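You operate a simulated robot arm through the tools that you are given. There is no shell and no other tool. Be economical: measure what you need, move in short steps, check, and stop when the job is done.

You are at the controls of a simulated robot arm. One attempt, no reset.

Task
Switch the switch of the label printer off. Take the battery with orange band and leave it on the front of the keyboard shelf. Press the key marked zero on round-pan balance three times. Turn the knob of yellow handled tray to ADJ. Press the button marked out three times. Take the tub with grey lid on the top of the long grey counter and put it away on the shelf under the steel table. The order is free. Set down upright: tub with grey lid.

The check looks at the end state, three seconds after you hand in, the way a careful person would. Anything else that was tipped, shoved, dropped, spilled or broken makes it a failure. Lids that push on must go on centred and level and be pressed home; caps that screw on are set level and turned clockwise until they are tight.

Robot
A 7-joint arm with a two-finger parallel gripper on a trunk, on a base that drives. Base frame: it is fixed to the floor where the robot stands at the start and does not move with it; the origin is under the middle of the robot, x ahead of it, y to its left, z up. Readings come in cm, degrees, newtons and seconds.
With the tool pointing down near the work surface it reaches from about 30 to 72 cm from the robot's upright axis, wherever it stands. Its first joint turns from -166.0 to 166.0 degrees. Places, roughly: battery with orange band [50, 0, 75]; button marked out [-210, -410, 100]; front of the keyboard shelf (35x15 cm) [44, -46, 72]; key marked zero on round-pan balance [40, -150, 90]; knob of yellow handled tray [50, -320, 70]; shelf under the steel table [-160, -220, 40]; switch of the label printer [50, -10, 90]; tub with grey lid (6x6x8 cm) [-280, -400, 90]. Payload 1.57 kg.
Tool frame: the origin (TCP) lies between the finger pads and is the grasp point; the fingertips stand 3 cm ahead of it; z points along the fingers, y is the line along which they close. Largest opening 8 cm; finger width 1.7, thickness 1.2; the body of the gripper, 4 by 8.2 cm, starts 8 cm behind the TCP.
Orientation is that of the tool frame in the base frame, as a unit quaternion [w, x, y, z]. With the fingers straight down and closing along the base's y, the tool's x points along the base's -x, its y along +y and its z along -z.

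Tools
- The arm moves only by the tool move_arm. Its arguments are lists of equal length, an entry for each row: "gripper": the closure, from 0 (fully open) to 1 (shut); "offset": the shift along the tool's x, y, z in cm, a list of three; "rotation": the turn, a rotation vector about the tool's x, y, z in degrees, a list of three. In form: {"gripper": [gripper, ...], "offset": [[dx, dy, dz], ...], "rotation": [[rx, ry, rz], ...]}. A call has 1 to 10 rows; each row shifts and turns the commanded pose from where the row before left it, along the tool's axes as they then stand. Each row takes 0.2 s and may step no farther than 5 cm and 8.6 degrees from the row before; otherwise, or with a gripper value out of range, the whole call is refused. Where a pose cannot be reached the arm comes as near as it can. A force on the tool above 40 N (or 10 N above the force at the start of the call, whichever is more), or a blocked arm, ends the call early, and 0.2 s more pass. The fingers move at their own pace (about 7.2 cm/s each) and stop on an object; they squeeze with about 30 N. The grip force told is the motor's: it shows also when the fingers shut on nothing. Time passes only in rows, and 0.2 s behind the last, so rows that do not move let the fingers close. It gives the time, the measured TCP pose, the force on the tool (base axes), the opening and the grip force at its end, in the units of the frame above (readings bear some noise), with the torque about the TCP (base axes, N m) and any sound that the robot's microphone picked up.
- Cameras (640 x 400 px; columns grow to the right, rows downward): "scene" is now at [0.57, 9.14, 139.53]; the picture's right is [-0.53, -0.85, 0.00], its down [-0.47, 0.29, -0.83] and it looks along [0.71, -0.44, -0.55] (base axes); focal length 266 px, centre (320, 200). "wrist" rides on the gripper at [7.2, -0.7, -12.2] in the tool frame; the picture's right is [0.09, 1.00, 0.00], its down [-0.84, 0.08, -0.54] and it looks along [-0.54, 0.05, 0.84] (tool axes); focal length 238 px, centre (320, 200). There is no depth. A picture from a camera that has moved, and an enlarged one, comes with that camera's place and axes in the base frame and with its lens. The place of the scene camera against the robot may be out by one fixed shift of up to 2.5 cm in any direction.
- grab_frame(camera): a new picture of that camera. The clock stands still meanwhile.
- slide_trunk(by): slides the trunk up (or, below 0, down) by that many cm; the arm and the scene camera ride with it, the base frame stays. It gives what a move gives, with no picture.
- steer(legs): drives the robot by 1 to 6 legs, each [ahead, left, turn to the left] in cm, cm and degrees, along the robot's own axes; the way and the turn of a leg run together, so that a leg with both is an arc; at most 150 cm and 180 degrees a leg. The arm and the cameras ride along, it lands a little off, and it stops where it bumps. It gives what a move gives.
- head_to(pan, tilt): turns the head with the scene camera to pan (to the left, within 86 degrees either way) and tilt (down, from -29 to 69), counted from straight ahead of the robot. It gives what a move gives.
- zoom(camera, box): a new picture of the part [left, top, right, bottom] of that camera's present view, enlarged. The clock stands still meanwhile.
- hand_in(): hands the job in; it is judged then, once.

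Go step by step. Nothing tells you exact positions but the pictures and the camera data: compare them with the known pose of the tool, close in by small moves and look again before you grip or let go. The budget is 165 turns and 112 pictures, counting those below and the enlarged ones. Unless the task says otherwise, let go and move clear before handing in, and close with one line.

The tools are called after ">>>" by a JSON object that holds its "name" and its "arguments". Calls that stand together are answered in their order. move_arm: Moves the arm, as the interface text tells. Its arguments: {"type":"object","properties":{"gripper":{"type":"array","items":{"type":"number"}},"offset":{"type":"array","items":{"type":"array","items":{"type":"number"}}},"rotation":{"type":"array","items":{"type":"array","items":{"type":"number"}}}},"required":["gripper","offset","rotation"]} The other tools are called the same way: slide_trunk (by) slides the trunk up or down; steer (legs) drives the base; head_to (pan, tilt) turns the head that bears the scene camera; grab_frame (camera) takes a picture; zoom (camera, box) takes an enlarged picture of a part of a camera's view; hand_in () hands the job in.

At the start:

```text
time: 0.0
eef_pos: [31.45, -23.02, 117.19]
orientation: [0.0, 0.0, 1.0, 0.0]
force: [1.0, -0.4, 0.3]
wrist_torque: [0.02, 0.02, -0.01]
grip_width: 8.01
gripper_force: 0.0
trunk travel left (down, up): [-5.0, 6.5]
robot x, y, heading: [-0.02, -0.19, -0.0]
head pan, tilt: [-31.9, 33.5]
```

scene: 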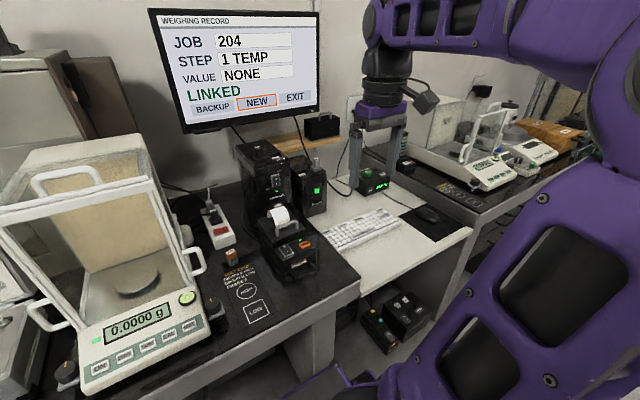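
wrist: 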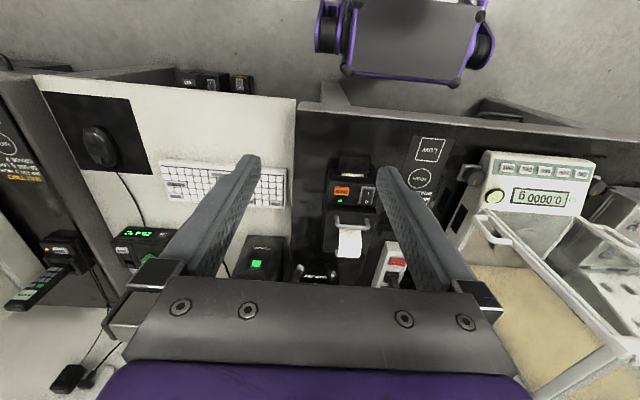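

I see the label printer (with paper roll) at the table's right edge, and the battery with orange band near the power strip. I'll zoom in on both views.

>>> {"name": "zoom", "arguments": {"camera": "scene", "box": [180, 130, 380, 330]}}

>>> {"name": "zoom", "arguments": {"camera": "wrist", "box": [240, 100, 480, 300]}}

```text
2.00 times, centred on (280, 230) of scene
camera zoom: at [0.57, 9.14, 139.53], right [-0.53, -0.85, 0.0], down [-0.47, 0.29, -0.83], along [0.71, -0.44, -0.55], focal length 532 px, centre (400, 140)
```

zoom: 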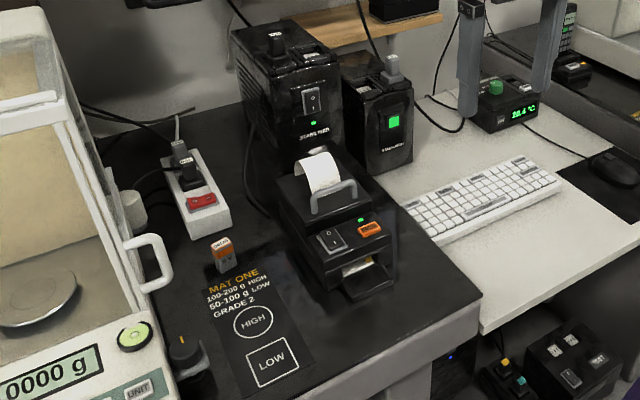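

```text
2.00 times, centred on (360, 200) of wrist
camera zoom: at [24.26, -23.6, 129.28], right [-0.09, 1.0, 0.0], down [0.84, 0.08, 0.54], along [0.54, 0.05, -0.84], focal length 477 px, centre (240, 200)
```

zoom: 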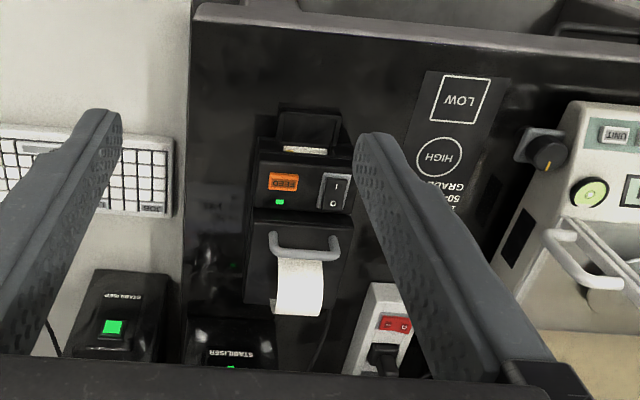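

The switch triangulates to about (48,-12,89). I'll move closer above it with the gripper closed, and look again.

>>> {"name": "move_arm", "arguments": {"gripper": [1, 1, 1, 1, 1], "offset": [[-2.8, 2.2, 2.4], [-2.8, 2.2, 2.4], [-2.8, 2.2, 2.4], [-2.8, 2.2, 2.4], [-2.8, 2.2, 2.4]], "rotation": [[0, 0, 0], [0, 0, 0], [0, 0, 0], [0, 0, 0], [0, 0, 0]]}}

>>> {"name": "grab_frame", "arguments": {"camera": "wrist"}}

```text
time: 1.2
eef_pos: [45.51, -12.01, 105.08]
orientation: [0.001, 0.0, 1.0, -0.001]
force: [-0.1, -0.4, 0.4]
wrist_torque: [0.01, -0.03, 0.03]
grip_width: 0.0
gripper_force: 21.6
trunk travel left (down, up): [-5.0, 6.5]
robot x, y, heading: [0.05, 0.24, 0.0]
head pan, tilt: [-31.9, 33.5]
```

```text
107 pictures are left
camera wrist: at [38.24, -12.55, 117.2], right [-0.09, 1.0, 0.0], down [0.84, 0.08, 0.54], along [0.54, 0.05, -0.84], focal length 238 px, centre (320, 200)
```

wrist: 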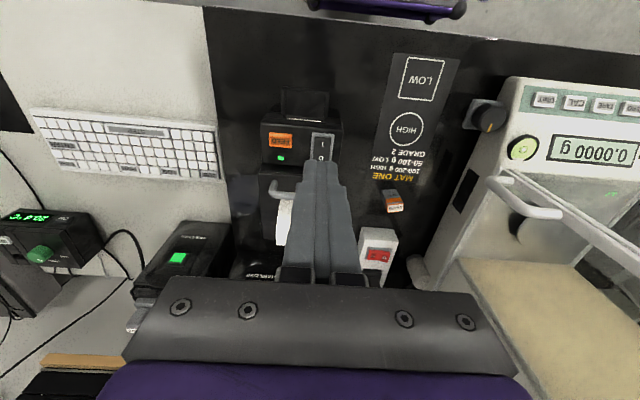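

>>> {"name": "zoom", "arguments": {"camera": "wrist", "box": [240, 80, 440, 220]}}

>>> {"name": "zoom", "arguments": {"camera": "scene", "box": [210, 180, 350, 290]}}

```text
2.86 times, centred on (340, 150) of wrist
camera zoom: at [38.24, -12.55, 117.2], right [-0.09, 1.0, 0.0], down [0.84, 0.08, 0.54], along [0.54, 0.05, -0.84], focal length 681 px, centre (263, 343)
```

zoom: 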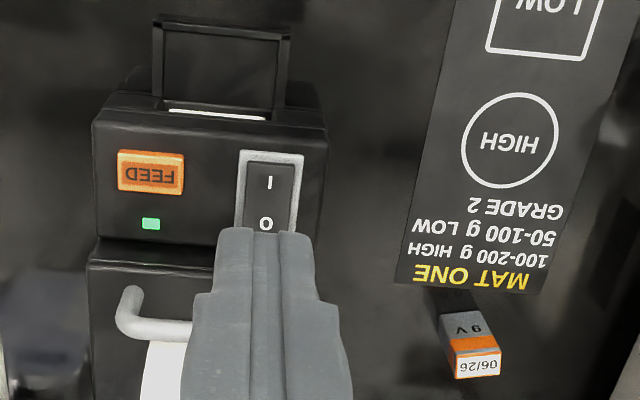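

```text
3.64 times, centred on (280, 235) of scene
camera zoom: at [0.55, 9.14, 139.53], right [-0.53, -0.85, 0.0], down [-0.47, 0.29, -0.83], along [0.71, -0.44, -0.55], focal length 968 px, centre (466, 73)
```

zoom: 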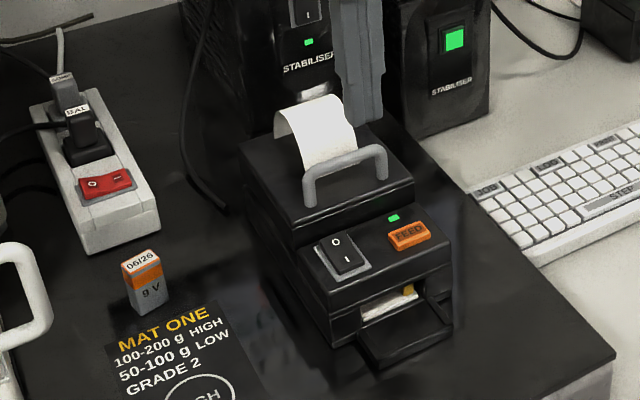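

The rocker is "I" near side, "O" far side (≈x 51). I'll descend to just above O and look.

>>> {"name": "move_arm", "arguments": {"gripper": [1, 1, 1, 1], "offset": [[-2.7, 0.3, 0], [-2.7, 0.25, 2], [0, 0, 4.5], [0, 0, 4.5]], "rotation": [[0, 0, 0], [0, 0, 0], [0, 0, 0], [0, 0, 0]]}}

>>> {"name": "zoom", "arguments": {"camera": "wrist", "box": [220, 80, 420, 220]}}

>>> {"name": "zoom", "arguments": {"camera": "scene", "box": [210, 180, 350, 290]}}

```text
time: 2.2
eef_pos: [50.88, -11.56, 93.93]
orientation: [0.0, 0.0, 1.0, 0.0]
force: [-0.4, 0.6, 0.4]
wrist_torque: [-0.03, -0.01, 0.03]
grip_width: 0.0
gripper_force: 21.1
trunk travel left (down, up): [-5.0, 6.5]
robot x, y, heading: [0.15, 0.09, -0.0]
head pan, tilt: [-31.9, 33.5]
```

```text
2.86 times, centred on (320, 150) of wrist
camera zoom: at [43.59, -12.02, 106.18], right [-0.09, 1.0, 0.0], down [0.84, 0.08, 0.54], along [0.54, 0.05, -0.84], focal length 681 px, centre (320, 343)
```

zoom: 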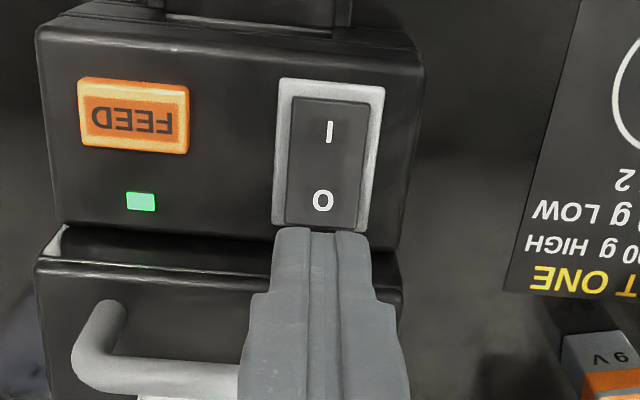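

```text
3.64 times, centred on (280, 235) of scene
camera zoom: at [0.56, 9.15, 139.53], right [-0.53, -0.85, 0.0], down [-0.47, 0.29, -0.83], along [0.71, -0.44, -0.55], focal length 968 px, centre (466, 73)
```

zoom: 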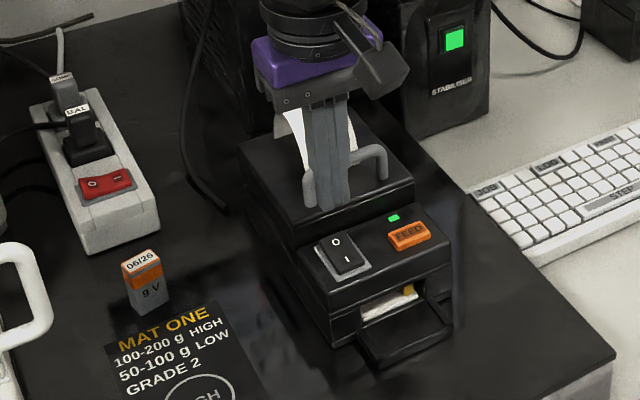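

>>> {"name": "move_arm", "arguments": {"gripper": [1, 1, 1, 1, 1], "offset": [[0.3, 0.4, 1], [0, 0, 1.5], [0, 0, 0.5], [0, 0, 0.4], [0, 0, 0.3]], "rotation": [[0, 0, 0], [0, 0, 0], [0, 0, 0], [0, 0, 0], [0, 0, 0]]}}

>>> {"name": "zoom", "arguments": {"camera": "wrist", "box": [220, 80, 420, 220]}}

```text
time: 3.4
eef_pos: [50.56, -11.14, 90.35]
orientation: [0.0, 0.0, 1.0, 0.0]
force: [0.4, -0.6, 0.1]
wrist_torque: [0.03, -0.01, 0.03]
grip_width: 0.0
gripper_force: 21.1
trunk travel left (down, up): [-5.0, 6.5]
robot x, y, heading: [0.13, 0.17, 0.1]
head pan, tilt: [-31.9, 33.5]
```

```text
2.86 times, centred on (320, 150) of wrist
camera zoom: at [43.34, -11.66, 102.58], right [-0.09, 1.0, 0.0], down [0.84, 0.08, 0.54], along [0.54, 0.05, -0.84], focal length 681 px, centre (320, 343)
```

zoom: 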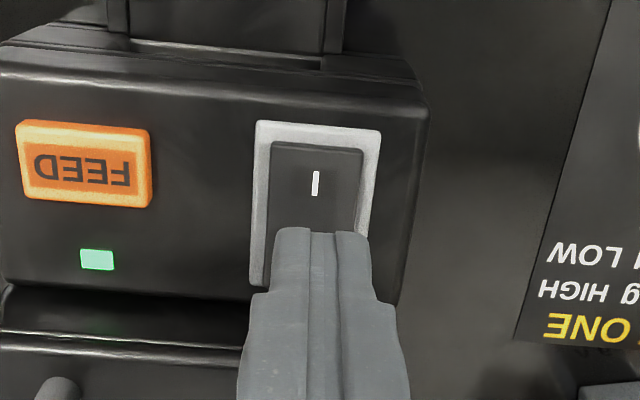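

>>> {"name": "move_arm", "arguments": {"gripper": [1, 1, 1, 1], "offset": [[0, 0, 0.3], [0, 0, 0.3], [0, 0, 0.3], [0, 0, 0.3]], "rotation": [[0, 0, 0], [0, 0, 0], [0, 0, 0], [0, 0, 0]]}}

```text
time: 4.2
eef_pos: [50.78, -11.18, 90.14]
orientation: [0.005, 0.0, 1.0, -0.003]
force: [-6.0, -0.3, 20.9]
wrist_torque: [0.04, 0.38, 0.03]
grip_width: 0.0
gripper_force: 20.9
trunk travel left (down, up): [-5.0, 6.5]
robot x, y, heading: [0.18, -0.29, 0.1]
head pan, tilt: [-31.9, 33.5]
stopped in row 3: the force on the tool passed its limit at 45 N (the readings are from after the stop); the commanded pose is now the measured one
```

>>> {"name": "move_arm", "arguments": {"gripper": [1, 1], "offset": [[0, 0, -3], [3, 0, -3]], "rotation": [[0, 0, 0], [0, 0, 0]]}}

>>> {"name": "zoom", "arguments": {"camera": "wrist", "box": [220, 80, 420, 220]}}

```text
time: 4.8
eef_pos: [47.62, -11.08, 95.87]
orientation: [0.003, 0.0, 1.0, -0.001]
force: [0.3, 0.4, -0.2]
wrist_torque: [-0.01, -0.03, 0.02]
grip_width: 0.0
gripper_force: 21.2
trunk travel left (down, up): [-5.0, 6.5]
robot x, y, heading: [-0.09, -0.29, 0.1]
head pan, tilt: [-31.9, 33.5]
```

```text
2.86 times, centred on (320, 150) of wrist
camera zoom: at [40.39, -11.61, 107.98], right [-0.09, 1.0, 0.0], down [0.83, 0.08, 0.55], along [0.54, 0.05, -0.84], focal length 681 px, centre (320, 343)
```

zoom: 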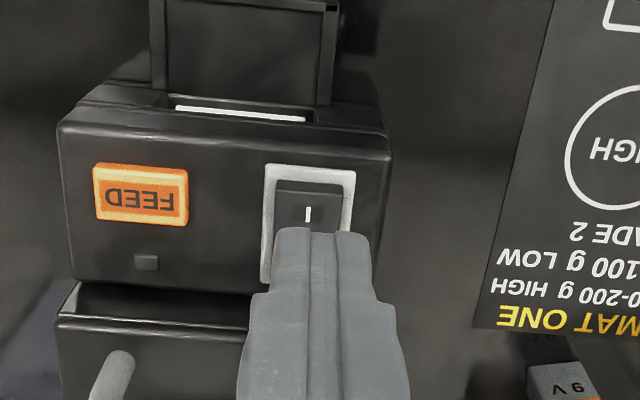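

The LED is off, so the printer is off. Next the battery, at roughly (62,3,79): I'll go above it with open fingers.

>>> {"name": "move_arm", "arguments": {"gripper": [1, 1, 0, 0, 0], "offset": [[0, 0, -4], [-3, 3.5, 0], [-3, 3.5, 0], [-3, 3.5, 0], [-2, 3.5, 1]], "rotation": [[0, 0, 0], [0, 0, 0], [0, 0, 0], [0, 0, 0], [0, 0, 0]]}}

>>> {"name": "grab_frame", "arguments": {"camera": "wrist"}}

```text
time: 6.0
eef_pos: [58.69, 2.74, 98.94]
orientation: [0.004, 0.0, 1.0, -0.001]
force: [-0.1, -0.3, 0.0]
wrist_torque: [0.06, 0.0, 0.01]
grip_width: 7.99
gripper_force: 0.2
trunk travel left (down, up): [-5.0, 6.5]
robot x, y, heading: [-0.25, -0.13, 0.0]
head pan, tilt: [-31.9, 33.5]
```

```text
100 pictures are left
camera wrist: at [51.41, 2.41, 111.05], right [-0.09, 1.0, 0.0], down [0.83, 0.08, 0.55], along [0.55, 0.05, -0.84], focal length 238 px, centre (320, 200)
```

wrist: 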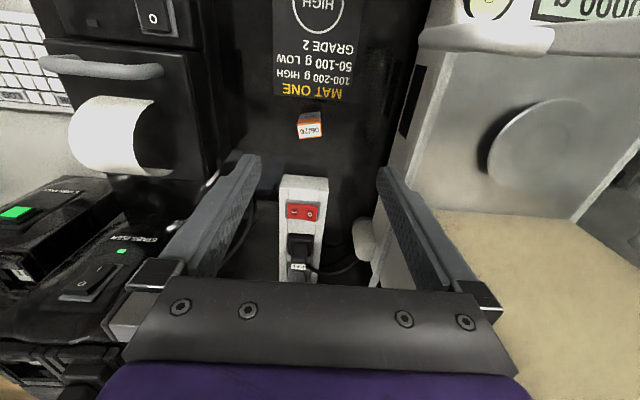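

>>> {"name": "zoom", "arguments": {"camera": "wrist", "box": [230, 60, 430, 180]}}

>>> {"name": "grab_frame", "arguments": {"camera": "scene"}}

```text
3.20 times, centred on (330, 120) of wrist
camera zoom: at [51.41, 2.41, 111.05], right [-0.09, 1.0, 0.0], down [0.83, 0.08, 0.55], along [0.55, 0.05, -0.84], focal length 763 px, centre (288, 456)
```

zoom: 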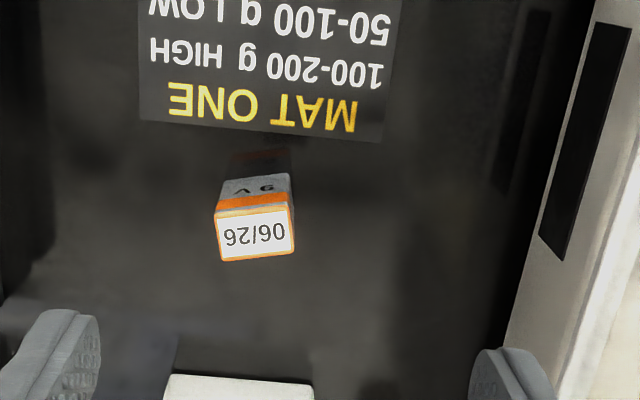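

```text
98 pictures are left
camera scene: at [0.55, 9.12, 139.53], right [-0.53, -0.85, 0.0], down [-0.47, 0.29, -0.83], along [0.71, -0.44, -0.55], focal length 266 px, centre (320, 200)
```

scene: 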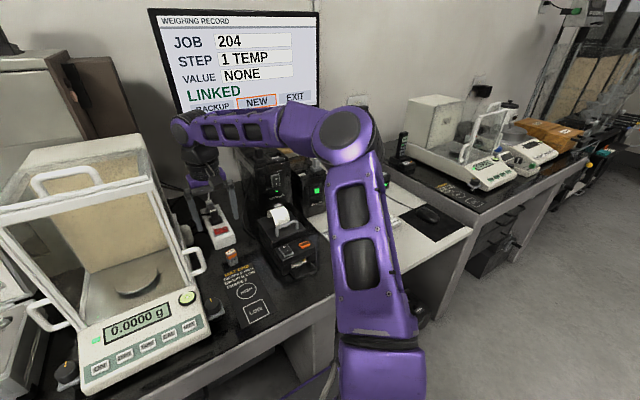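

>>> {"name": "move_arm", "arguments": {"gripper": [0, 0, 0], "offset": [[-0.5, -0.4, 2], [-0.5, -0.3, 3], [0, 0, 3]], "rotation": [[0, 0, -6], [0, 0, -6], [0, 0, 0]]}}

>>> {"name": "grab_frame", "arguments": {"camera": "wrist"}}

```text
time: 6.8
eef_pos: [59.75, 2.27, 90.82]
orientation: [0.004, -0.106, 0.994, -0.001]
force: [-0.1, 0.2, 0.3]
wrist_torque: [-0.01, -0.01, -0.02]
grip_width: 8.01
gripper_force: 0.0
trunk travel left (down, up): [-5.0, 6.5]
robot x, y, heading: [-0.17, -0.08, -0.1]
head pan, tilt: [-31.9, 33.5]
```

```text
97 pictures are left
camera wrist: at [52.76, 0.29, 102.98], right [-0.3, 0.95, 0.0], down [0.8, 0.25, 0.55], along [0.52, 0.16, -0.84], focal length 238 px, centre (320, 200)
```

wrist: 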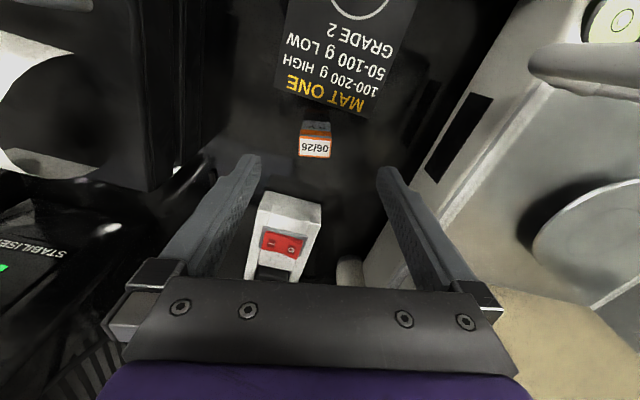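

>>> {"name": "move_arm", "arguments": {"gripper": [0, 0, 0], "offset": [[0, -0.42, 2], [0, 0, 2.5], [0, 0, 2]], "rotation": [[0, 0, 0], [0, 0, 0], [0, 0, 0]]}}

>>> {"name": "grab_frame", "arguments": {"camera": "wrist"}}

```text
time: 7.6
eef_pos: [59.8, 1.77, 84.39]
orientation: [0.003, -0.105, 0.995, -0.001]
force: [0.5, 0.7, -1.1]
wrist_torque: [-0.02, -0.01, -0.03]
grip_width: 7.99
gripper_force: 0.0
trunk travel left (down, up): [-5.0, 6.5]
robot x, y, heading: [-0.01, -0.15, -0.2]
head pan, tilt: [-31.9, 33.5]
```

```text
96 pictures are left
camera wrist: at [52.82, -0.19, 96.49], right [-0.3, 0.95, 0.0], down [0.8, 0.25, 0.55], along [0.52, 0.16, -0.84], focal length 238 px, centre (320, 200)
```

wrist: 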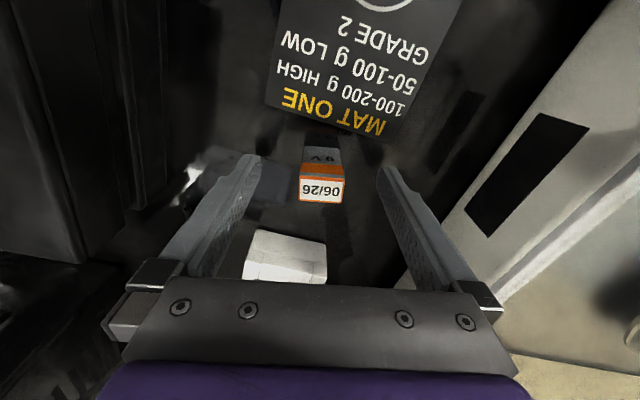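

>>> {"name": "move_arm", "arguments": {"gripper": [0, 0, 1, 1, 1, 1], "offset": [[0, 0, 0.5], [0, 0, 0.3], [0, 0, 0], [0, 0, 0], [0, 0, 0], [0, 0, 0]], "rotation": [[0, 0, 0], [0, 0, 0], [0, 0, 0], [0, 0, 0], [0, 0, 0], [0, 0, 0]]}}

```text
time: 9.0
eef_pos: [59.8, 1.76, 83.77]
orientation: [0.003, -0.105, 0.994, -0.002]
force: [0.0, 0.3, 0.2]
wrist_torque: [0.04, 0.0, 0.0]
grip_width: 2.56
gripper_force: 29.4
trunk travel left (down, up): [-5.0, 6.5]
robot x, y, heading: [0.01, -0.01, -0.2]
head pan, tilt: [-31.9, 33.5]
```

>>> {"name": "move_arm", "arguments": {"gripper": [1, 1, 1, 1, 1, 1], "offset": [[0, 0, -2], [0, 0, -5], [0, 0, -5], [0, 0, -5], [0, 0, -3], [0, 0, -3]], "rotation": [[0, 0, 0], [0, 0, 0], [0, 0, 0], [0, 0, 0], [0, 0, 6], [0, 0, 6]]}}

>>> {"name": "move_arm", "arguments": {"gripper": [1, 1, 1, 1, 1, 1, 1, 1, 1], "offset": [[1.5, -4.7, 0], [1.5, -4.7, 0], [1.5, -4.7, 0], [1.5, -4.7, 0], [1.5, -4.7, 0], [1.5, -4.7, 0], [1.5, -4.7, 0], [1.5, -4.7, 0], [1.5, -4.7, 0]], "rotation": [[0, 0, 0], [0, 0, 0], [0, 0, 0], [0, 0, 0], [0, 0, 0], [0, 0, 0], [0, 0, 0], [0, 0, 0], [0, 0, 0]]}}

>>> {"name": "grab_frame", "arguments": {"camera": "wrist"}}

>>> {"name": "grab_frame", "arguments": {"camera": "scene"}}

```text
time: 10.4
eef_pos: [59.57, 1.77, 106.71]
orientation: [0.002, 0.0, 1.0, -0.001]
force: [0.6, -0.6, 0.1]
wrist_torque: [0.0, -0.02, -0.02]
grip_width: 2.56
gripper_force: 30.0
trunk travel left (down, up): [-5.0, 6.5]
robot x, y, heading: [-0.09, -0.07, -0.1]
head pan, tilt: [-31.9, 33.5]
```

```text
time: 12.4
eef_pos: [46.12, -40.6, 106.5]
orientation: [0.003, 0.0, 1.0, -0.001]
force: [0.5, -0.3, -0.4]
wrist_torque: [-0.03, 0.01, -0.01]
grip_width: 2.6
gripper_force: 30.2
trunk travel left (down, up): [-5.0, 6.5]
robot x, y, heading: [0.05, 0.08, -0.2]
head pan, tilt: [-31.9, 33.5]
```

```text
95 pictures are left
camera wrist: at [38.84, -40.96, 118.66], right [-0.09, 1.0, 0.0], down [0.83, 0.08, 0.55], along [0.54, 0.05, -0.84], focal length 238 px, centre (320, 200)
```

wrist: 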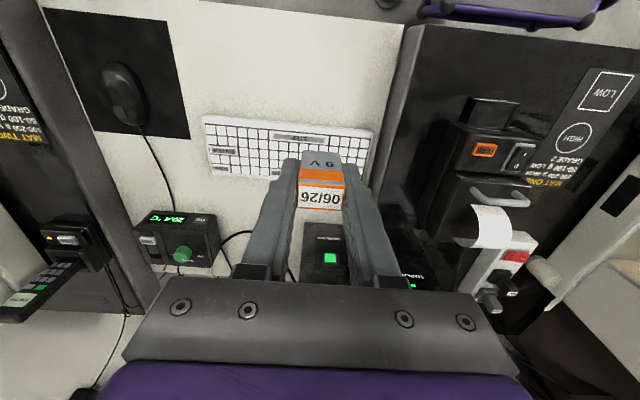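

```text
94 pictures are left
camera scene: at [0.58, 9.15, 139.53], right [-0.53, -0.85, 0.0], down [-0.47, 0.29, -0.83], along [0.71, -0.44, -0.55], focal length 266 px, centre (320, 200)
```

scene: 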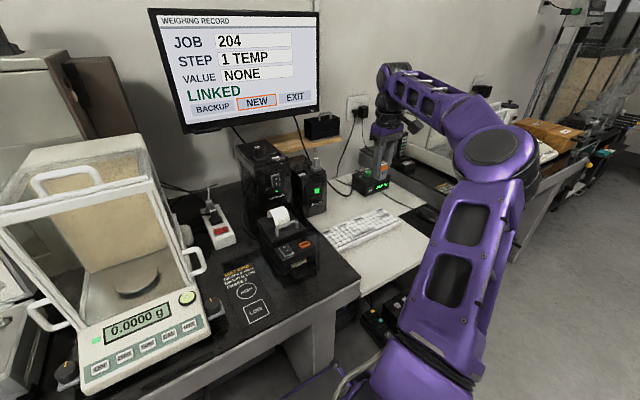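

>>> {"name": "move_arm", "arguments": {"gripper": [1, 1, 1, 1, 1, 1, 1, 1], "offset": [[1.3, -2.7, 0], [1.3, -2.7, 0], [0, 0, 4.8], [0, 0, 4.8], [0, 0, 4.8], [0, 0, 4.8], [0, 0, 4.8], [0, 0, 3.0]], "rotation": [[0, 0, 0], [0, 0, 0], [0, 0, 0], [0, 0, 0], [0, 0, 0], [0, 0, 0], [0, 0, 0], [0, 0, 0]]}}

>>> {"name": "grab_frame", "arguments": {"camera": "wrist"}}

```text
time: 14.2
eef_pos: [44.02, -45.97, 79.63]
orientation: [0.004, 0.0, 1.0, -0.002]
force: [-0.7, -0.6, 0.1]
wrist_torque: [0.0, -0.02, 0.01]
grip_width: 2.57
gripper_force: 30.1
trunk travel left (down, up): [-5.0, 6.5]
robot x, y, heading: [0.24, 0.01, -0.3]
head pan, tilt: [-31.9, 33.5]
```

```text
93 pictures are left
camera wrist: at [36.61, -46.39, 91.67], right [-0.09, 1.0, 0.0], down [0.83, 0.08, 0.55], along [0.55, 0.05, -0.84], focal length 238 px, centre (320, 200)
```

wrist: 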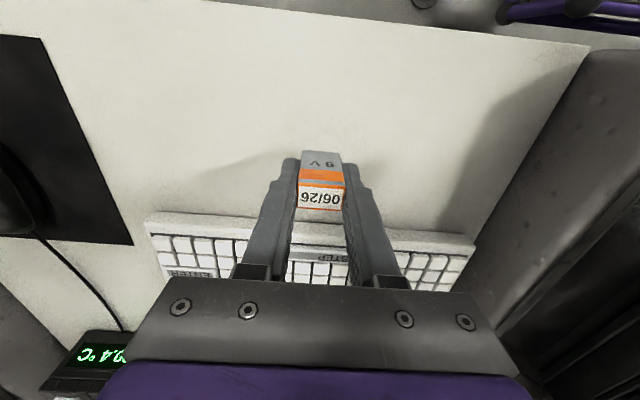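

Clear white space under the battery. I'll lower gently until contact.

>>> {"name": "move_arm", "arguments": {"gripper": [1, 1, 1, 1, 1, 1, 1], "offset": [[0, 0, 2], [0, 0, 1], [0, 0, 0.5], [0, 0, 0.3], [0, 0, 0.3], [0, 0, 0.2], [0, 0, 0.2]], "rotation": [[0, 0, 0], [0, 0, 0], [0, 0, 0], [0, 0, 0], [0, 0, 0], [0, 0, 0], [0, 0, 0]]}}

```text
time: 15.8
eef_pos: [43.97, -45.95, 75.64]
orientation: [0.007, 0.0, 1.0, -0.004]
force: [1.9, -1.7, 34.7]
wrist_torque: [0.41, 0.14, -0.02]
grip_width: 2.59
gripper_force: 30.3
trunk travel left (down, up): [-5.0, 6.5]
robot x, y, heading: [-0.06, -0.02, 0.1]
head pan, tilt: [-31.9, 33.5]
```

>>> {"name": "move_arm", "arguments": {"gripper": [1, 0.6, 0.5, 0.5, 0.5, 0.5, 0.5], "offset": [[0, 0, -0.4], [0, 0, 0], [0, 0, 0], [0, 0, -1.5], [0, 0, -4], [0, 0, -5], [0, 0, -5]], "rotation": [[0, 0, 0], [0, 0, 0], [0, 0, 0], [0, 0, 0], [0, 0, 0], [0, 0, 0], [0, 0, 0]]}}

>>> {"name": "grab_frame", "arguments": {"camera": "wrist"}}

```text
time: 17.4
eef_pos: [43.71, -45.89, 91.01]
orientation: [0.002, 0.001, 1.0, 0.0]
force: [1.6, -0.2, 0.3]
wrist_torque: [0.0, 0.02, 0.0]
grip_width: 4.01
gripper_force: 0.0
trunk travel left (down, up): [-5.0, 6.5]
robot x, y, heading: [0.17, 0.1, -0.0]
head pan, tilt: [-31.9, 33.5]
```

```text
92 pictures are left
camera wrist: at [36.43, -46.39, 103.15], right [-0.09, 1.0, 0.0], down [0.83, 0.08, 0.55], along [0.54, 0.05, -0.84], focal length 238 px, centre (320, 200)
```

wrist: 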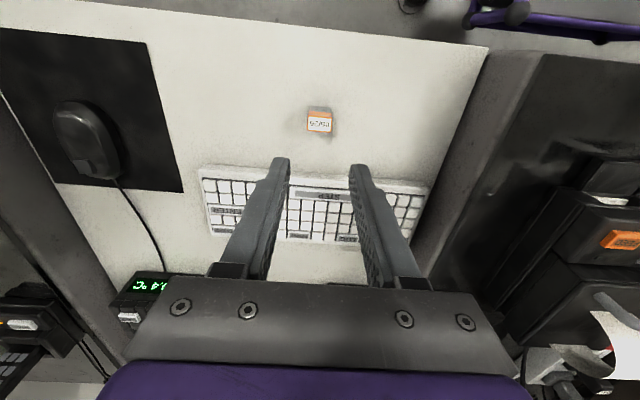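

Battery is standing on the front of the shelf. Now retract and look to the right for the drive to the round-pan balance.

>>> {"name": "move_arm", "arguments": {"gripper": [1, 1, 1, 1, 1, 1, 1], "offset": [[0, 0, -5], [0, 0, -5], [0, 0, -5], [1, 2, -4.4], [4, 3, -2], [4, 3, 0], [3, 3, 0]], "rotation": [[0, 0, 0], [0, 0, 0], [0, 0, 0], [0, 0, 0], [0, 0, 0], [0, 0, 0], [0, 0, 0]]}}

>>> {"name": "head_to", "arguments": {"pan": -75, "tilt": 35}}

>>> {"name": "grab_frame", "arguments": {"camera": "scene"}}

```text
refused: row 5 steps farther than a row can; nothing moved
```

```text
time: 18.5
eef_pos: [43.76, -45.86, 90.99]
orientation: [0.004, -0.001, 1.0, -0.001]
force: [-0.3, -0.5, -0.1]
wrist_torque: [0.0, 0.03, 0.03]
grip_width: 4.01
gripper_force: 0.1
trunk travel left (down, up): [-5.0, 6.5]
robot x, y, heading: [-0.3, 0.1, -0.3]
head pan, tilt: [-75.0, 35.0]
```

```text
91 pictures are left
camera scene: at [-4.69, 5.32, 139.3], right [-0.97, -0.26, 0.0], down [-0.15, 0.55, -0.82], along [0.21, -0.79, -0.57], focal length 266 px, centre (320, 200)
```

scene: 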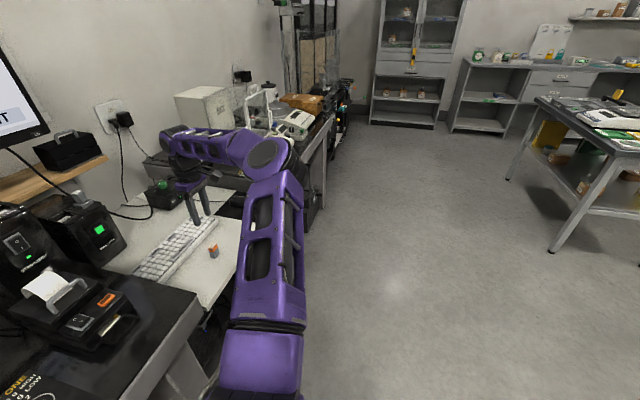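

>>> {"name": "move_arm", "arguments": {"gripper": [1, 1, 1, 1, 1, 1, 1, 1], "offset": [[0, 0, -5], [0, 0, -5], [0, 0, -5], [1, 2, -4], [3, 3, -2], [3, 3, 0], [3, 3, 0], [2, 3, 0]], "rotation": [[0, 0, 0], [0, 0, 0], [0, 0, 0], [0, 0, 0], [0, 0, 0], [0, 0, 0], [0, 0, 0], [0, 0, 0]]}}

>>> {"name": "steer", "arguments": {"legs": [[0, -110, 0]]}}

>>> {"name": "head_to", "arguments": {"pan": -40, "tilt": 35}}

>>> {"name": "grab_frame", "arguments": {"camera": "scene"}}

>>> {"name": "grab_frame", "arguments": {"camera": "wrist"}}

```text
time: 20.3
eef_pos: [31.48, -31.9, 111.93]
orientation: [0.002, 0.001, 1.0, -0.001]
force: [0.7, -0.6, 0.5]
wrist_torque: [0.04, 0.01, 0.0]
grip_width: 0.02
gripper_force: 21.5
trunk travel left (down, up): [-5.0, 6.5]
robot x, y, heading: [0.13, -0.1, -0.1]
head pan, tilt: [-75.0, 35.0]
```

```text
time: 31.1
eef_pos: [31.14, -141.24, 112.07]
orientation: [0.004, 0.002, 1.0, -0.002]
force: [-0.1, -0.2, 0.3]
wrist_torque: [0.0, 0.0, -0.01]
grip_width: 0.0
gripper_force: 21.7
trunk travel left (down, up): [-5.0, 6.5]
robot x, y, heading: [-0.24, -109.52, -0.4]
head pan, tilt: [-75.0, 35.0]
```

```text
time: 32.1
eef_pos: [31.06, -141.24, 111.98]
orientation: [0.003, 0.002, 1.0, 0.0]
force: [0.7, -0.2, 0.5]
wrist_torque: [-0.02, -0.03, 0.0]
grip_width: 0.0
gripper_force: 21.4
trunk travel left (down, up): [-5.0, 6.5]
robot x, y, heading: [-0.6, -109.14, -0.1]
head pan, tilt: [-40.0, 35.0]
```

```text
90 pictures are left
camera scene: at [-0.5, -100.97, 139.3], right [-0.65, -0.76, 0.0], down [-0.44, 0.37, -0.82], along [0.62, -0.53, -0.57], focal length 266 px, centre (320, 200)
```

scene: 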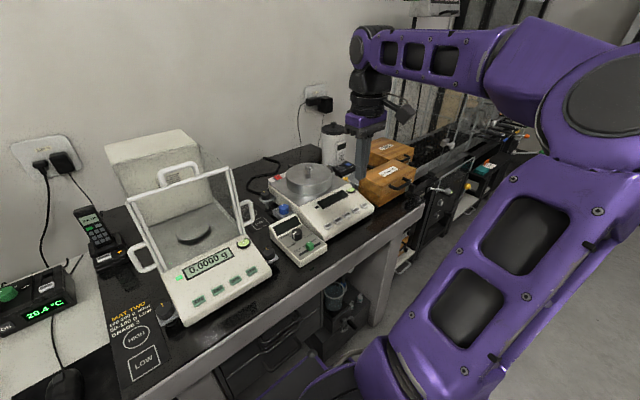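

```text
89 pictures are left
camera wrist: at [23.81, -141.67, 124.07], right [-0.09, 1.0, 0.0], down [0.83, 0.07, 0.55], along [0.55, 0.05, -0.84], focal length 238 px, centre (320, 200)
```

wrist: 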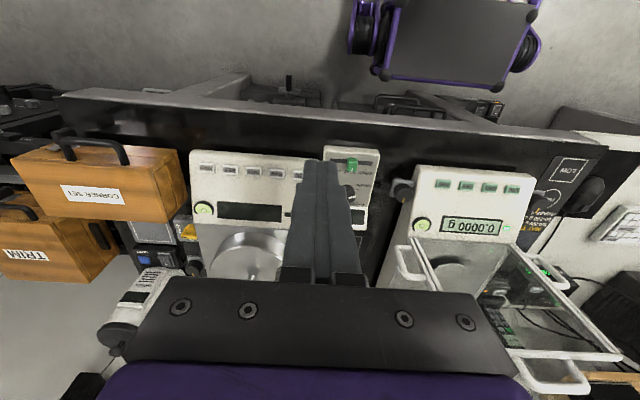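

>>> {"name": "zoom", "arguments": {"camera": "wrist", "box": [180, 130, 400, 270]}}

>>> {"name": "zoom", "arguments": {"camera": "scene", "box": [250, 130, 390, 280]}}

```text
2.86 times, centred on (290, 200) of wrist
camera zoom: at [23.81, -141.67, 124.07], right [-0.09, 1.0, 0.0], down [0.83, 0.07, 0.55], along [0.55, 0.05, -0.84], focal length 681 px, centre (406, 200)
```

zoom: 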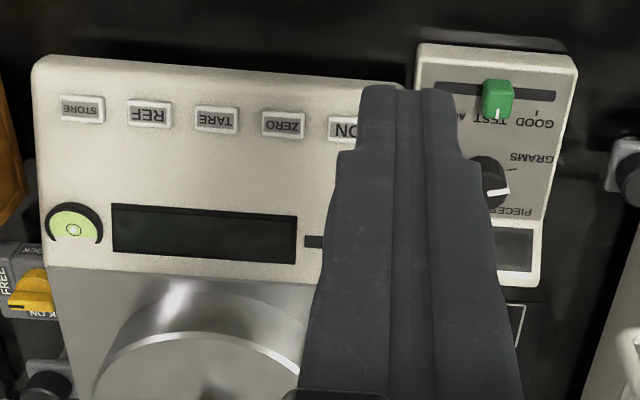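

```text
2.67 times, centred on (320, 205) of scene
camera zoom: at [-0.5, -100.97, 139.3], right [-0.65, -0.76, 0.0], down [-0.44, 0.37, -0.82], along [0.62, -0.53, -0.57], focal length 710 px, centre (320, 187)
```

zoom: 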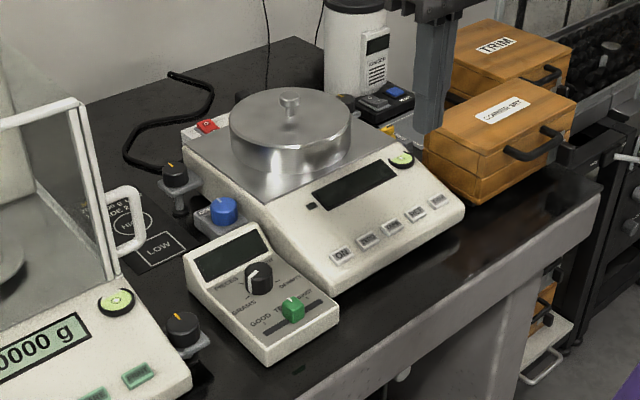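

The ZERO key of the pan balance (second from the right in the wrist view) is at about (44,-148,85). Moving closer to triangulate.

>>> {"name": "move_arm", "arguments": {"gripper": [1, 1, 1, 1], "offset": [[-2.25, -1.6, 3.5], [-2.25, -1.6, 3.5], [-2.25, -1.6, 3.5], [-2.25, -1.6, 3.5]], "rotation": [[0, 0, 0], [0, 0, 0], [0, 0, 0], [0, 0, 0]]}}

>>> {"name": "zoom", "arguments": {"camera": "wrist", "box": [220, 80, 420, 220]}}

```text
time: 33.1
eef_pos: [40.24, -147.56, 97.96]
orientation: [0.004, 0.003, 1.0, -0.001]
force: [0.6, -0.5, 1.3]
wrist_torque: [0.0, -0.02, 0.0]
grip_width: 0.0
gripper_force: 21.0
trunk travel left (down, up): [-5.0, 6.5]
robot x, y, heading: [-0.2, -108.98, -0.3]
head pan, tilt: [-40.0, 35.0]
```

```text
2.86 times, centred on (320, 150) of wrist
camera zoom: at [32.94, -148.06, 110.13], right [-0.09, 1.0, 0.0], down [0.83, 0.07, 0.55], along [0.55, 0.05, -0.84], focal length 681 px, centre (320, 343)
```

zoom: 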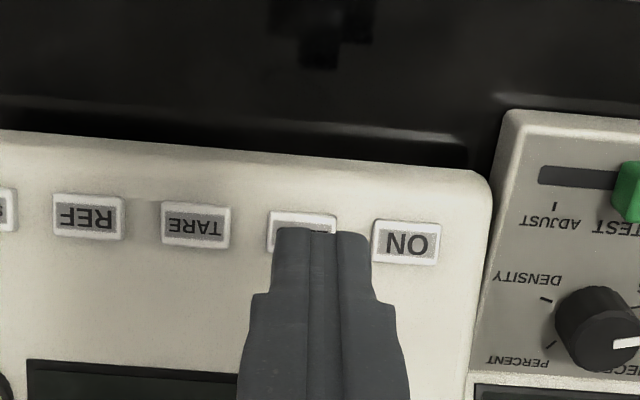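

>>> {"name": "move_arm", "arguments": {"gripper": [1, 1, 1], "offset": [[-2, -0.1, 2], [-1.8, -0.1, 3], [0, 0, 3]], "rotation": [[0, 0, 0], [0, 0, 0], [0, 0, 0]]}}

>>> {"name": "zoom", "arguments": {"camera": "wrist", "box": [220, 80, 420, 220]}}

>>> {"name": "zoom", "arguments": {"camera": "scene", "box": [250, 130, 390, 280]}}

```text
time: 33.9
eef_pos: [43.89, -147.97, 90.11]
orientation: [0.004, 0.003, 1.0, 0.0]
force: [0.4, 1.2, -0.3]
wrist_torque: [-0.02, 0.0, 0.02]
grip_width: 0.02
gripper_force: 21.3
trunk travel left (down, up): [-5.0, 6.5]
robot x, y, heading: [-0.13, -109.4, -0.1]
head pan, tilt: [-40.0, 35.0]
```

```text
2.86 times, centred on (320, 150) of wrist
camera zoom: at [36.69, -148.41, 102.14], right [-0.09, 1.0, 0.0], down [0.83, 0.07, 0.55], along [0.55, 0.04, -0.84], focal length 681 px, centre (320, 343)
```

zoom: 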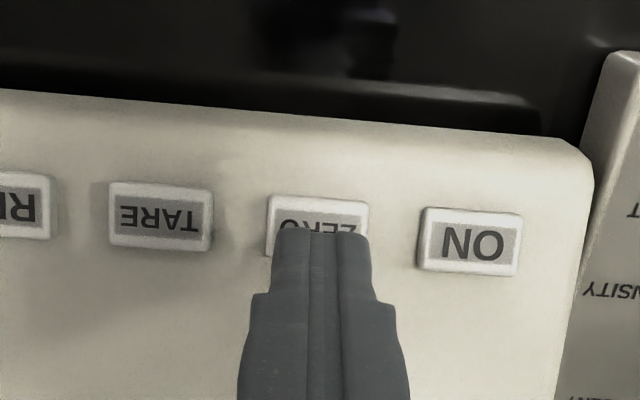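

```text
2.67 times, centred on (320, 205) of scene
camera zoom: at [-0.49, -100.95, 139.3], right [-0.65, -0.76, 0.0], down [-0.44, 0.37, -0.82], along [0.62, -0.53, -0.57], focal length 710 px, centre (320, 187)
```

zoom: 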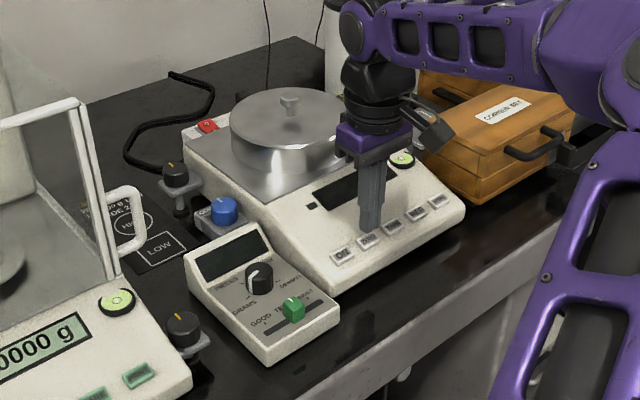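

Aligned. First press.

>>> {"name": "move_arm", "arguments": {"gripper": [1, 1, 1, 1, 1, 1], "offset": [[0, 0, 0.8], [0, 0, 0.3], [0, 0, 0.2], [0, 0, 0.2], [0, 0, 0.2], [0, 0, 0.2]], "rotation": [[0, 0, 0], [0, 0, 0], [0, 0, 0], [0, 0, 0], [0, 0, 0], [0, 0, 0]]}}

```text
time: 35.3
eef_pos: [44.1, -148.0, 88.25]
orientation: [0.003, 0.003, 1.0, -0.001]
force: [0.0, 0.9, 3.3]
wrist_torque: [-0.02, -0.03, 0.0]
grip_width: 0.0
gripper_force: 21.6
trunk travel left (down, up): [-5.0, 6.5]
robot x, y, heading: [-0.13, -108.9, -0.5]
head pan, tilt: [-40.0, 35.0]
heard: click
```

>>> {"name": "move_arm", "arguments": {"gripper": [1, 1, 1, 1, 1, 1], "offset": [[0, 0, -1.2], [0, 0, 0], [0, 0, 0.6], [0, 0, 0.3], [0, 0, 0.3], [0, 0, 0.1]], "rotation": [[0, 0, 0], [0, 0, 0], [0, 0, 0], [0, 0, 0], [0, 0, 0], [0, 0, 0]]}}

```text
time: 36.7
eef_pos: [44.01, -147.87, 88.12]
orientation: [0.003, 0.003, 1.0, -0.002]
force: [1.0, 0.2, 5.6]
wrist_torque: [-0.02, -0.08, 0.01]
grip_width: 0.0
gripper_force: 21.9
trunk travel left (down, up): [-5.0, 6.5]
robot x, y, heading: [-0.55, -108.92, -0.3]
head pan, tilt: [-40.0, 35.0]
heard: click
```

>>> {"name": "move_arm", "arguments": {"gripper": [1, 1, 1, 1, 1, 1], "offset": [[0, 0, -1.3], [0, 0, 0], [0, 0, 0.6], [0, 0, 0.3], [0, 0, 0.3], [0, 0, 0.1]], "rotation": [[0, 0, 0], [0, 0, 0], [0, 0, 0], [0, 0, 0], [0, 0, 0], [0, 0, 0]]}}

```text
time: 38.1
eef_pos: [44.04, -147.92, 88.2]
orientation: [0.003, 0.003, 1.0, -0.001]
force: [0.6, 0.5, 6.2]
wrist_torque: [-0.01, -0.08, -0.01]
grip_width: 0.01
gripper_force: 21.1
trunk travel left (down, up): [-5.0, 6.5]
robot x, y, heading: [-0.34, -109.03, -0.2]
head pan, tilt: [-40.0, 35.0]
heard: click
```

Three clicks heard. Retract and drive towards the yellow handled tray.

>>> {"name": "move_arm", "arguments": {"gripper": [1, 1, 1, 1, 1, 1, 1, 1], "offset": [[0, 0, -2], [0, 0, -5], [0, 0, -5], [0, 0, -5], [0, 0, -5], [3, 3, 0], [4, 3, 0], [4, 3, 0]], "rotation": [[0, 0, 0], [0, 0, 0], [0, 0, 0], [0, 0, 0], [0, 0, 0], [0, 0, 0], [0, 0, 0], [0, 0, 0]]}}

>>> {"name": "head_to", "arguments": {"pan": -75, "tilt": 35}}

>>> {"name": "grab_frame", "arguments": {"camera": "scene"}}

```text
time: 39.9
eef_pos: [32.97, -138.79, 109.87]
orientation: [0.003, 0.003, 1.0, -0.001]
force: [-0.3, -0.1, -0.3]
wrist_torque: [0.05, 0.05, -0.02]
grip_width: 0.0
gripper_force: 21.2
trunk travel left (down, up): [-5.0, 6.5]
robot x, y, heading: [-0.38, -109.48, -0.4]
head pan, tilt: [-40.0, 35.0]
```

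```text
time: 40.9
eef_pos: [32.99, -138.86, 109.95]
orientation: [0.003, 0.003, 1.0, -0.001]
force: [0.4, 0.5, 0.4]
wrist_torque: [-0.01, -0.01, 0.01]
grip_width: 0.0
gripper_force: 21.0
trunk travel left (down, up): [-5.0, 6.5]
robot x, y, heading: [-0.6, -109.26, -0.0]
head pan, tilt: [-75.0, 35.0]
```

```text
83 pictures are left
camera scene: at [-4.97, -103.78, 139.3], right [-0.97, -0.25, 0.0], down [-0.15, 0.55, -0.82], along [0.21, -0.79, -0.57], focal length 266 px, centre (320, 200)
```

scene: 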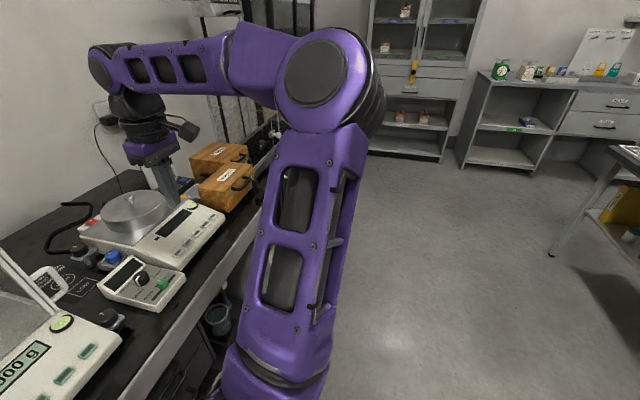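

>>> {"name": "steer", "arguments": {"legs": [[-12, -100, 0]]}}

>>> {"name": "head_to", "arguments": {"pan": -55, "tilt": 35}}

>>> {"name": "grab_frame", "arguments": {"camera": "scene"}}

```text
time: 50.9
eef_pos: [20.34, -238.98, 110.08]
orientation: [0.004, 0.003, 1.0, -0.001]
force: [0.1, 0.0, -0.4]
wrist_torque: [-0.01, 0.0, 0.03]
grip_width: 0.01
gripper_force: 21.3
trunk travel left (down, up): [-5.0, 6.5]
robot x, y, heading: [-13.24, -209.09, -0.4]
head pan, tilt: [-75.0, 35.0]
```

```text
time: 51.7
eef_pos: [20.26, -238.9, 109.94]
orientation: [0.003, 0.003, 1.0, 0.0]
force: [-0.2, -0.2, -1.3]
wrist_torque: [0.0, 0.02, -0.02]
grip_width: 0.0
gripper_force: 21.2
trunk travel left (down, up): [-5.0, 6.5]
robot x, y, heading: [-13.49, -209.2, -0.2]
head pan, tilt: [-55.0, 35.0]
```

```text
82 pictures are left
camera scene: at [-14.87, -202.69, 139.3], right [-0.82, -0.57, 0.0], down [-0.33, 0.47, -0.82], along [0.47, -0.67, -0.57], focal length 266 px, centre (320, 200)
```

scene: 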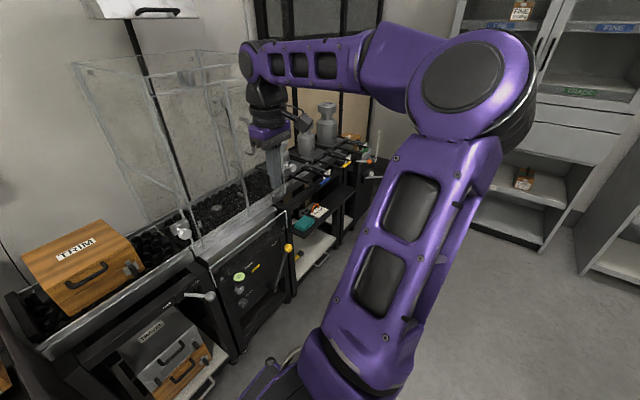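

>>> {"name": "steer", "arguments": {"legs": [[0, -75, 0]]}}

>>> {"name": "head_to", "arguments": {"pan": -35, "tilt": 42}}

>>> {"name": "grab_frame", "arguments": {"camera": "scene"}}

>>> {"name": "grab_frame", "arguments": {"camera": "wrist"}}

```text
time: 59.2
eef_pos: [19.25, -313.75, 110.05]
orientation: [0.004, 0.007, 1.0, -0.001]
force: [0.1, 0.2, 0.1]
wrist_torque: [-0.02, -0.02, 0.0]
grip_width: 0.0
gripper_force: 21.7
trunk travel left (down, up): [-5.0, 6.5]
robot x, y, heading: [-14.19, -283.57, -1.0]
head pan, tilt: [-55.0, 35.0]
```

```text
time: 60.1
eef_pos: [19.39, -313.72, 109.89]
orientation: [0.003, 0.007, 1.0, -0.001]
force: [0.5, 0.4, -0.1]
wrist_torque: [-0.01, 0.01, -0.01]
grip_width: 0.02
gripper_force: 21.3
trunk travel left (down, up): [-5.0, 6.5]
robot x, y, heading: [-13.76, -283.56, -0.8]
head pan, tilt: [-35.0, 42.0]
```

```text
81 pictures are left
camera scene: at [-13.75, -274.66, 138.25], right [-0.59, -0.81, 0.0], down [-0.54, 0.39, -0.74], along [0.6, -0.44, -0.67], focal length 266 px, centre (320, 200)
```

scene: 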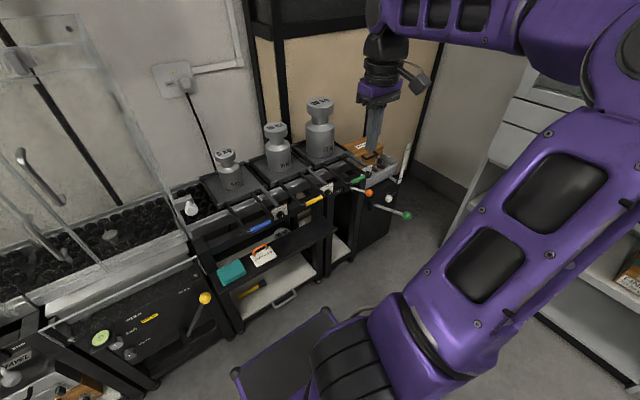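

```text
80 pictures are left
camera wrist: at [11.95, -314.12, 122.09], right [-0.08, 1.0, 0.0], down [0.83, 0.07, 0.55], along [0.55, 0.04, -0.84], focal length 238 px, centre (320, 200)
```

wrist: 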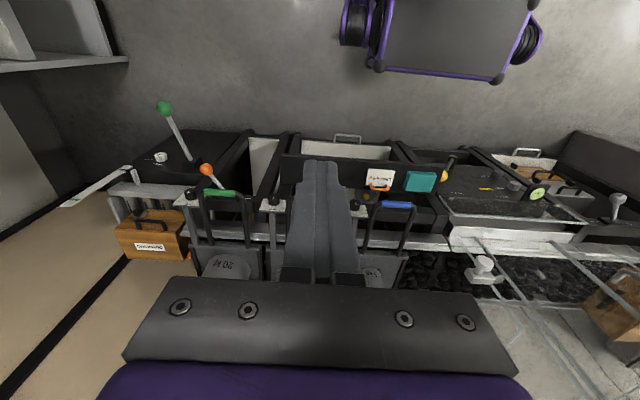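

>>> {"name": "zoom", "arguments": {"camera": "scene", "box": [220, 130, 420, 270]}}

>>> {"name": "zoom", "arguments": {"camera": "wrist", "box": [180, 130, 460, 300]}}

```text
2.86 times, centred on (320, 200) of scene
camera zoom: at [-13.75, -274.66, 138.25], right [-0.59, -0.81, 0.0], down [-0.54, 0.39, -0.74], along [0.6, -0.44, -0.67], focal length 760 px, centre (320, 200)
```

zoom: 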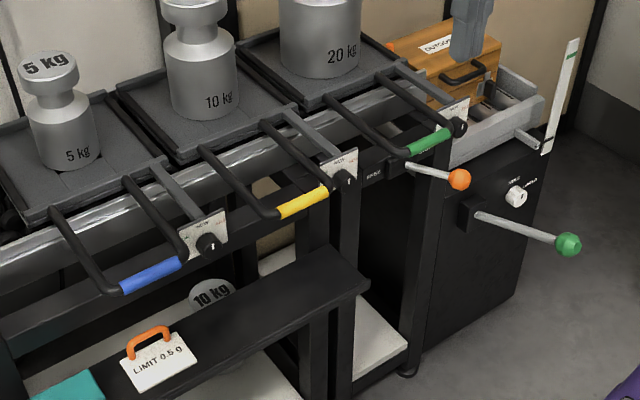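

```text
2.29 times, centred on (320, 215) of wrist
camera zoom: at [11.95, -314.12, 122.09], right [-0.08, 1.0, 0.0], down [0.83, 0.07, 0.55], along [0.55, 0.04, -0.84], focal length 545 px, centre (320, 166)
```

zoom: 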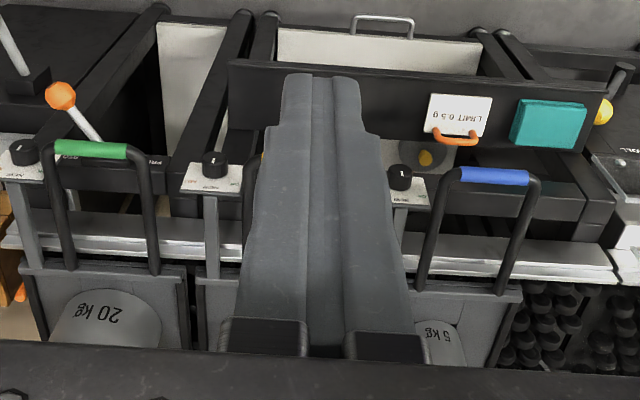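

The yellow tray's knob (black, on a white plate) is at about (45.6,-323.4,72), facing up. I'll recentre the arm and drive closer.

>>> {"name": "move_arm", "arguments": {"gripper": [1, 1, 1, 1], "offset": [[0, 5, 0], [0, 5, 0], [0, 5, 0], [0, 5, 0]], "rotation": [[0, 0, 0], [0, 0, 0], [0, 0, 0], [0, 0, 0]]}}

>>> {"name": "steer", "arguments": {"legs": [[5, -30, 1]]}}

>>> {"name": "grab_frame", "arguments": {"camera": "wrist"}}

```text
time: 61.1
eef_pos: [19.55, -293.72, 109.99]
orientation: [0.003, 0.008, 1.0, 0.0]
force: [0.4, 0.1, -0.5]
wrist_torque: [0.02, -0.01, -0.03]
grip_width: 0.01
gripper_force: 21.1
trunk travel left (down, up): [-5.0, 6.5]
robot x, y, heading: [-13.44, -283.78, -0.9]
head pan, tilt: [-35.0, 42.0]
```

```text
time: 64.5
eef_pos: [24.64, -322.85, 110.02]
orientation: [0.003, -0.003, 1.0, 0.0]
force: [-0.6, 0.0, -0.2]
wrist_torque: [-0.01, 0.01, -0.01]
grip_width: 0.0
gripper_force: 21.1
trunk travel left (down, up): [-5.0, 6.5]
robot x, y, heading: [-8.69, -313.44, 0.4]
head pan, tilt: [-35.0, 42.0]
```

```text
77 pictures are left
camera wrist: at [17.4, -323.4, 122.09], right [-0.1, 1.0, 0.0], down [0.83, 0.08, 0.55], along [0.54, 0.05, -0.84], focal length 238 px, centre (320, 200)
```

wrist: 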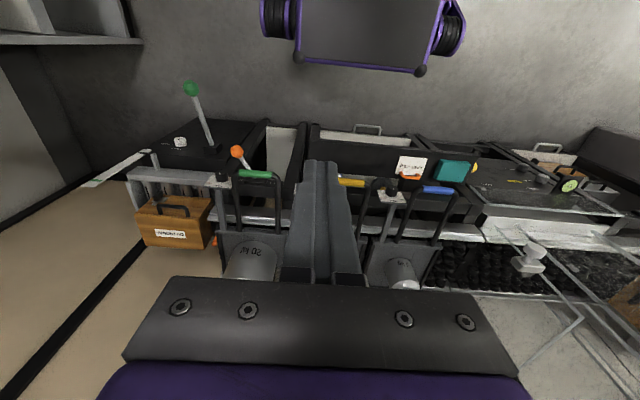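

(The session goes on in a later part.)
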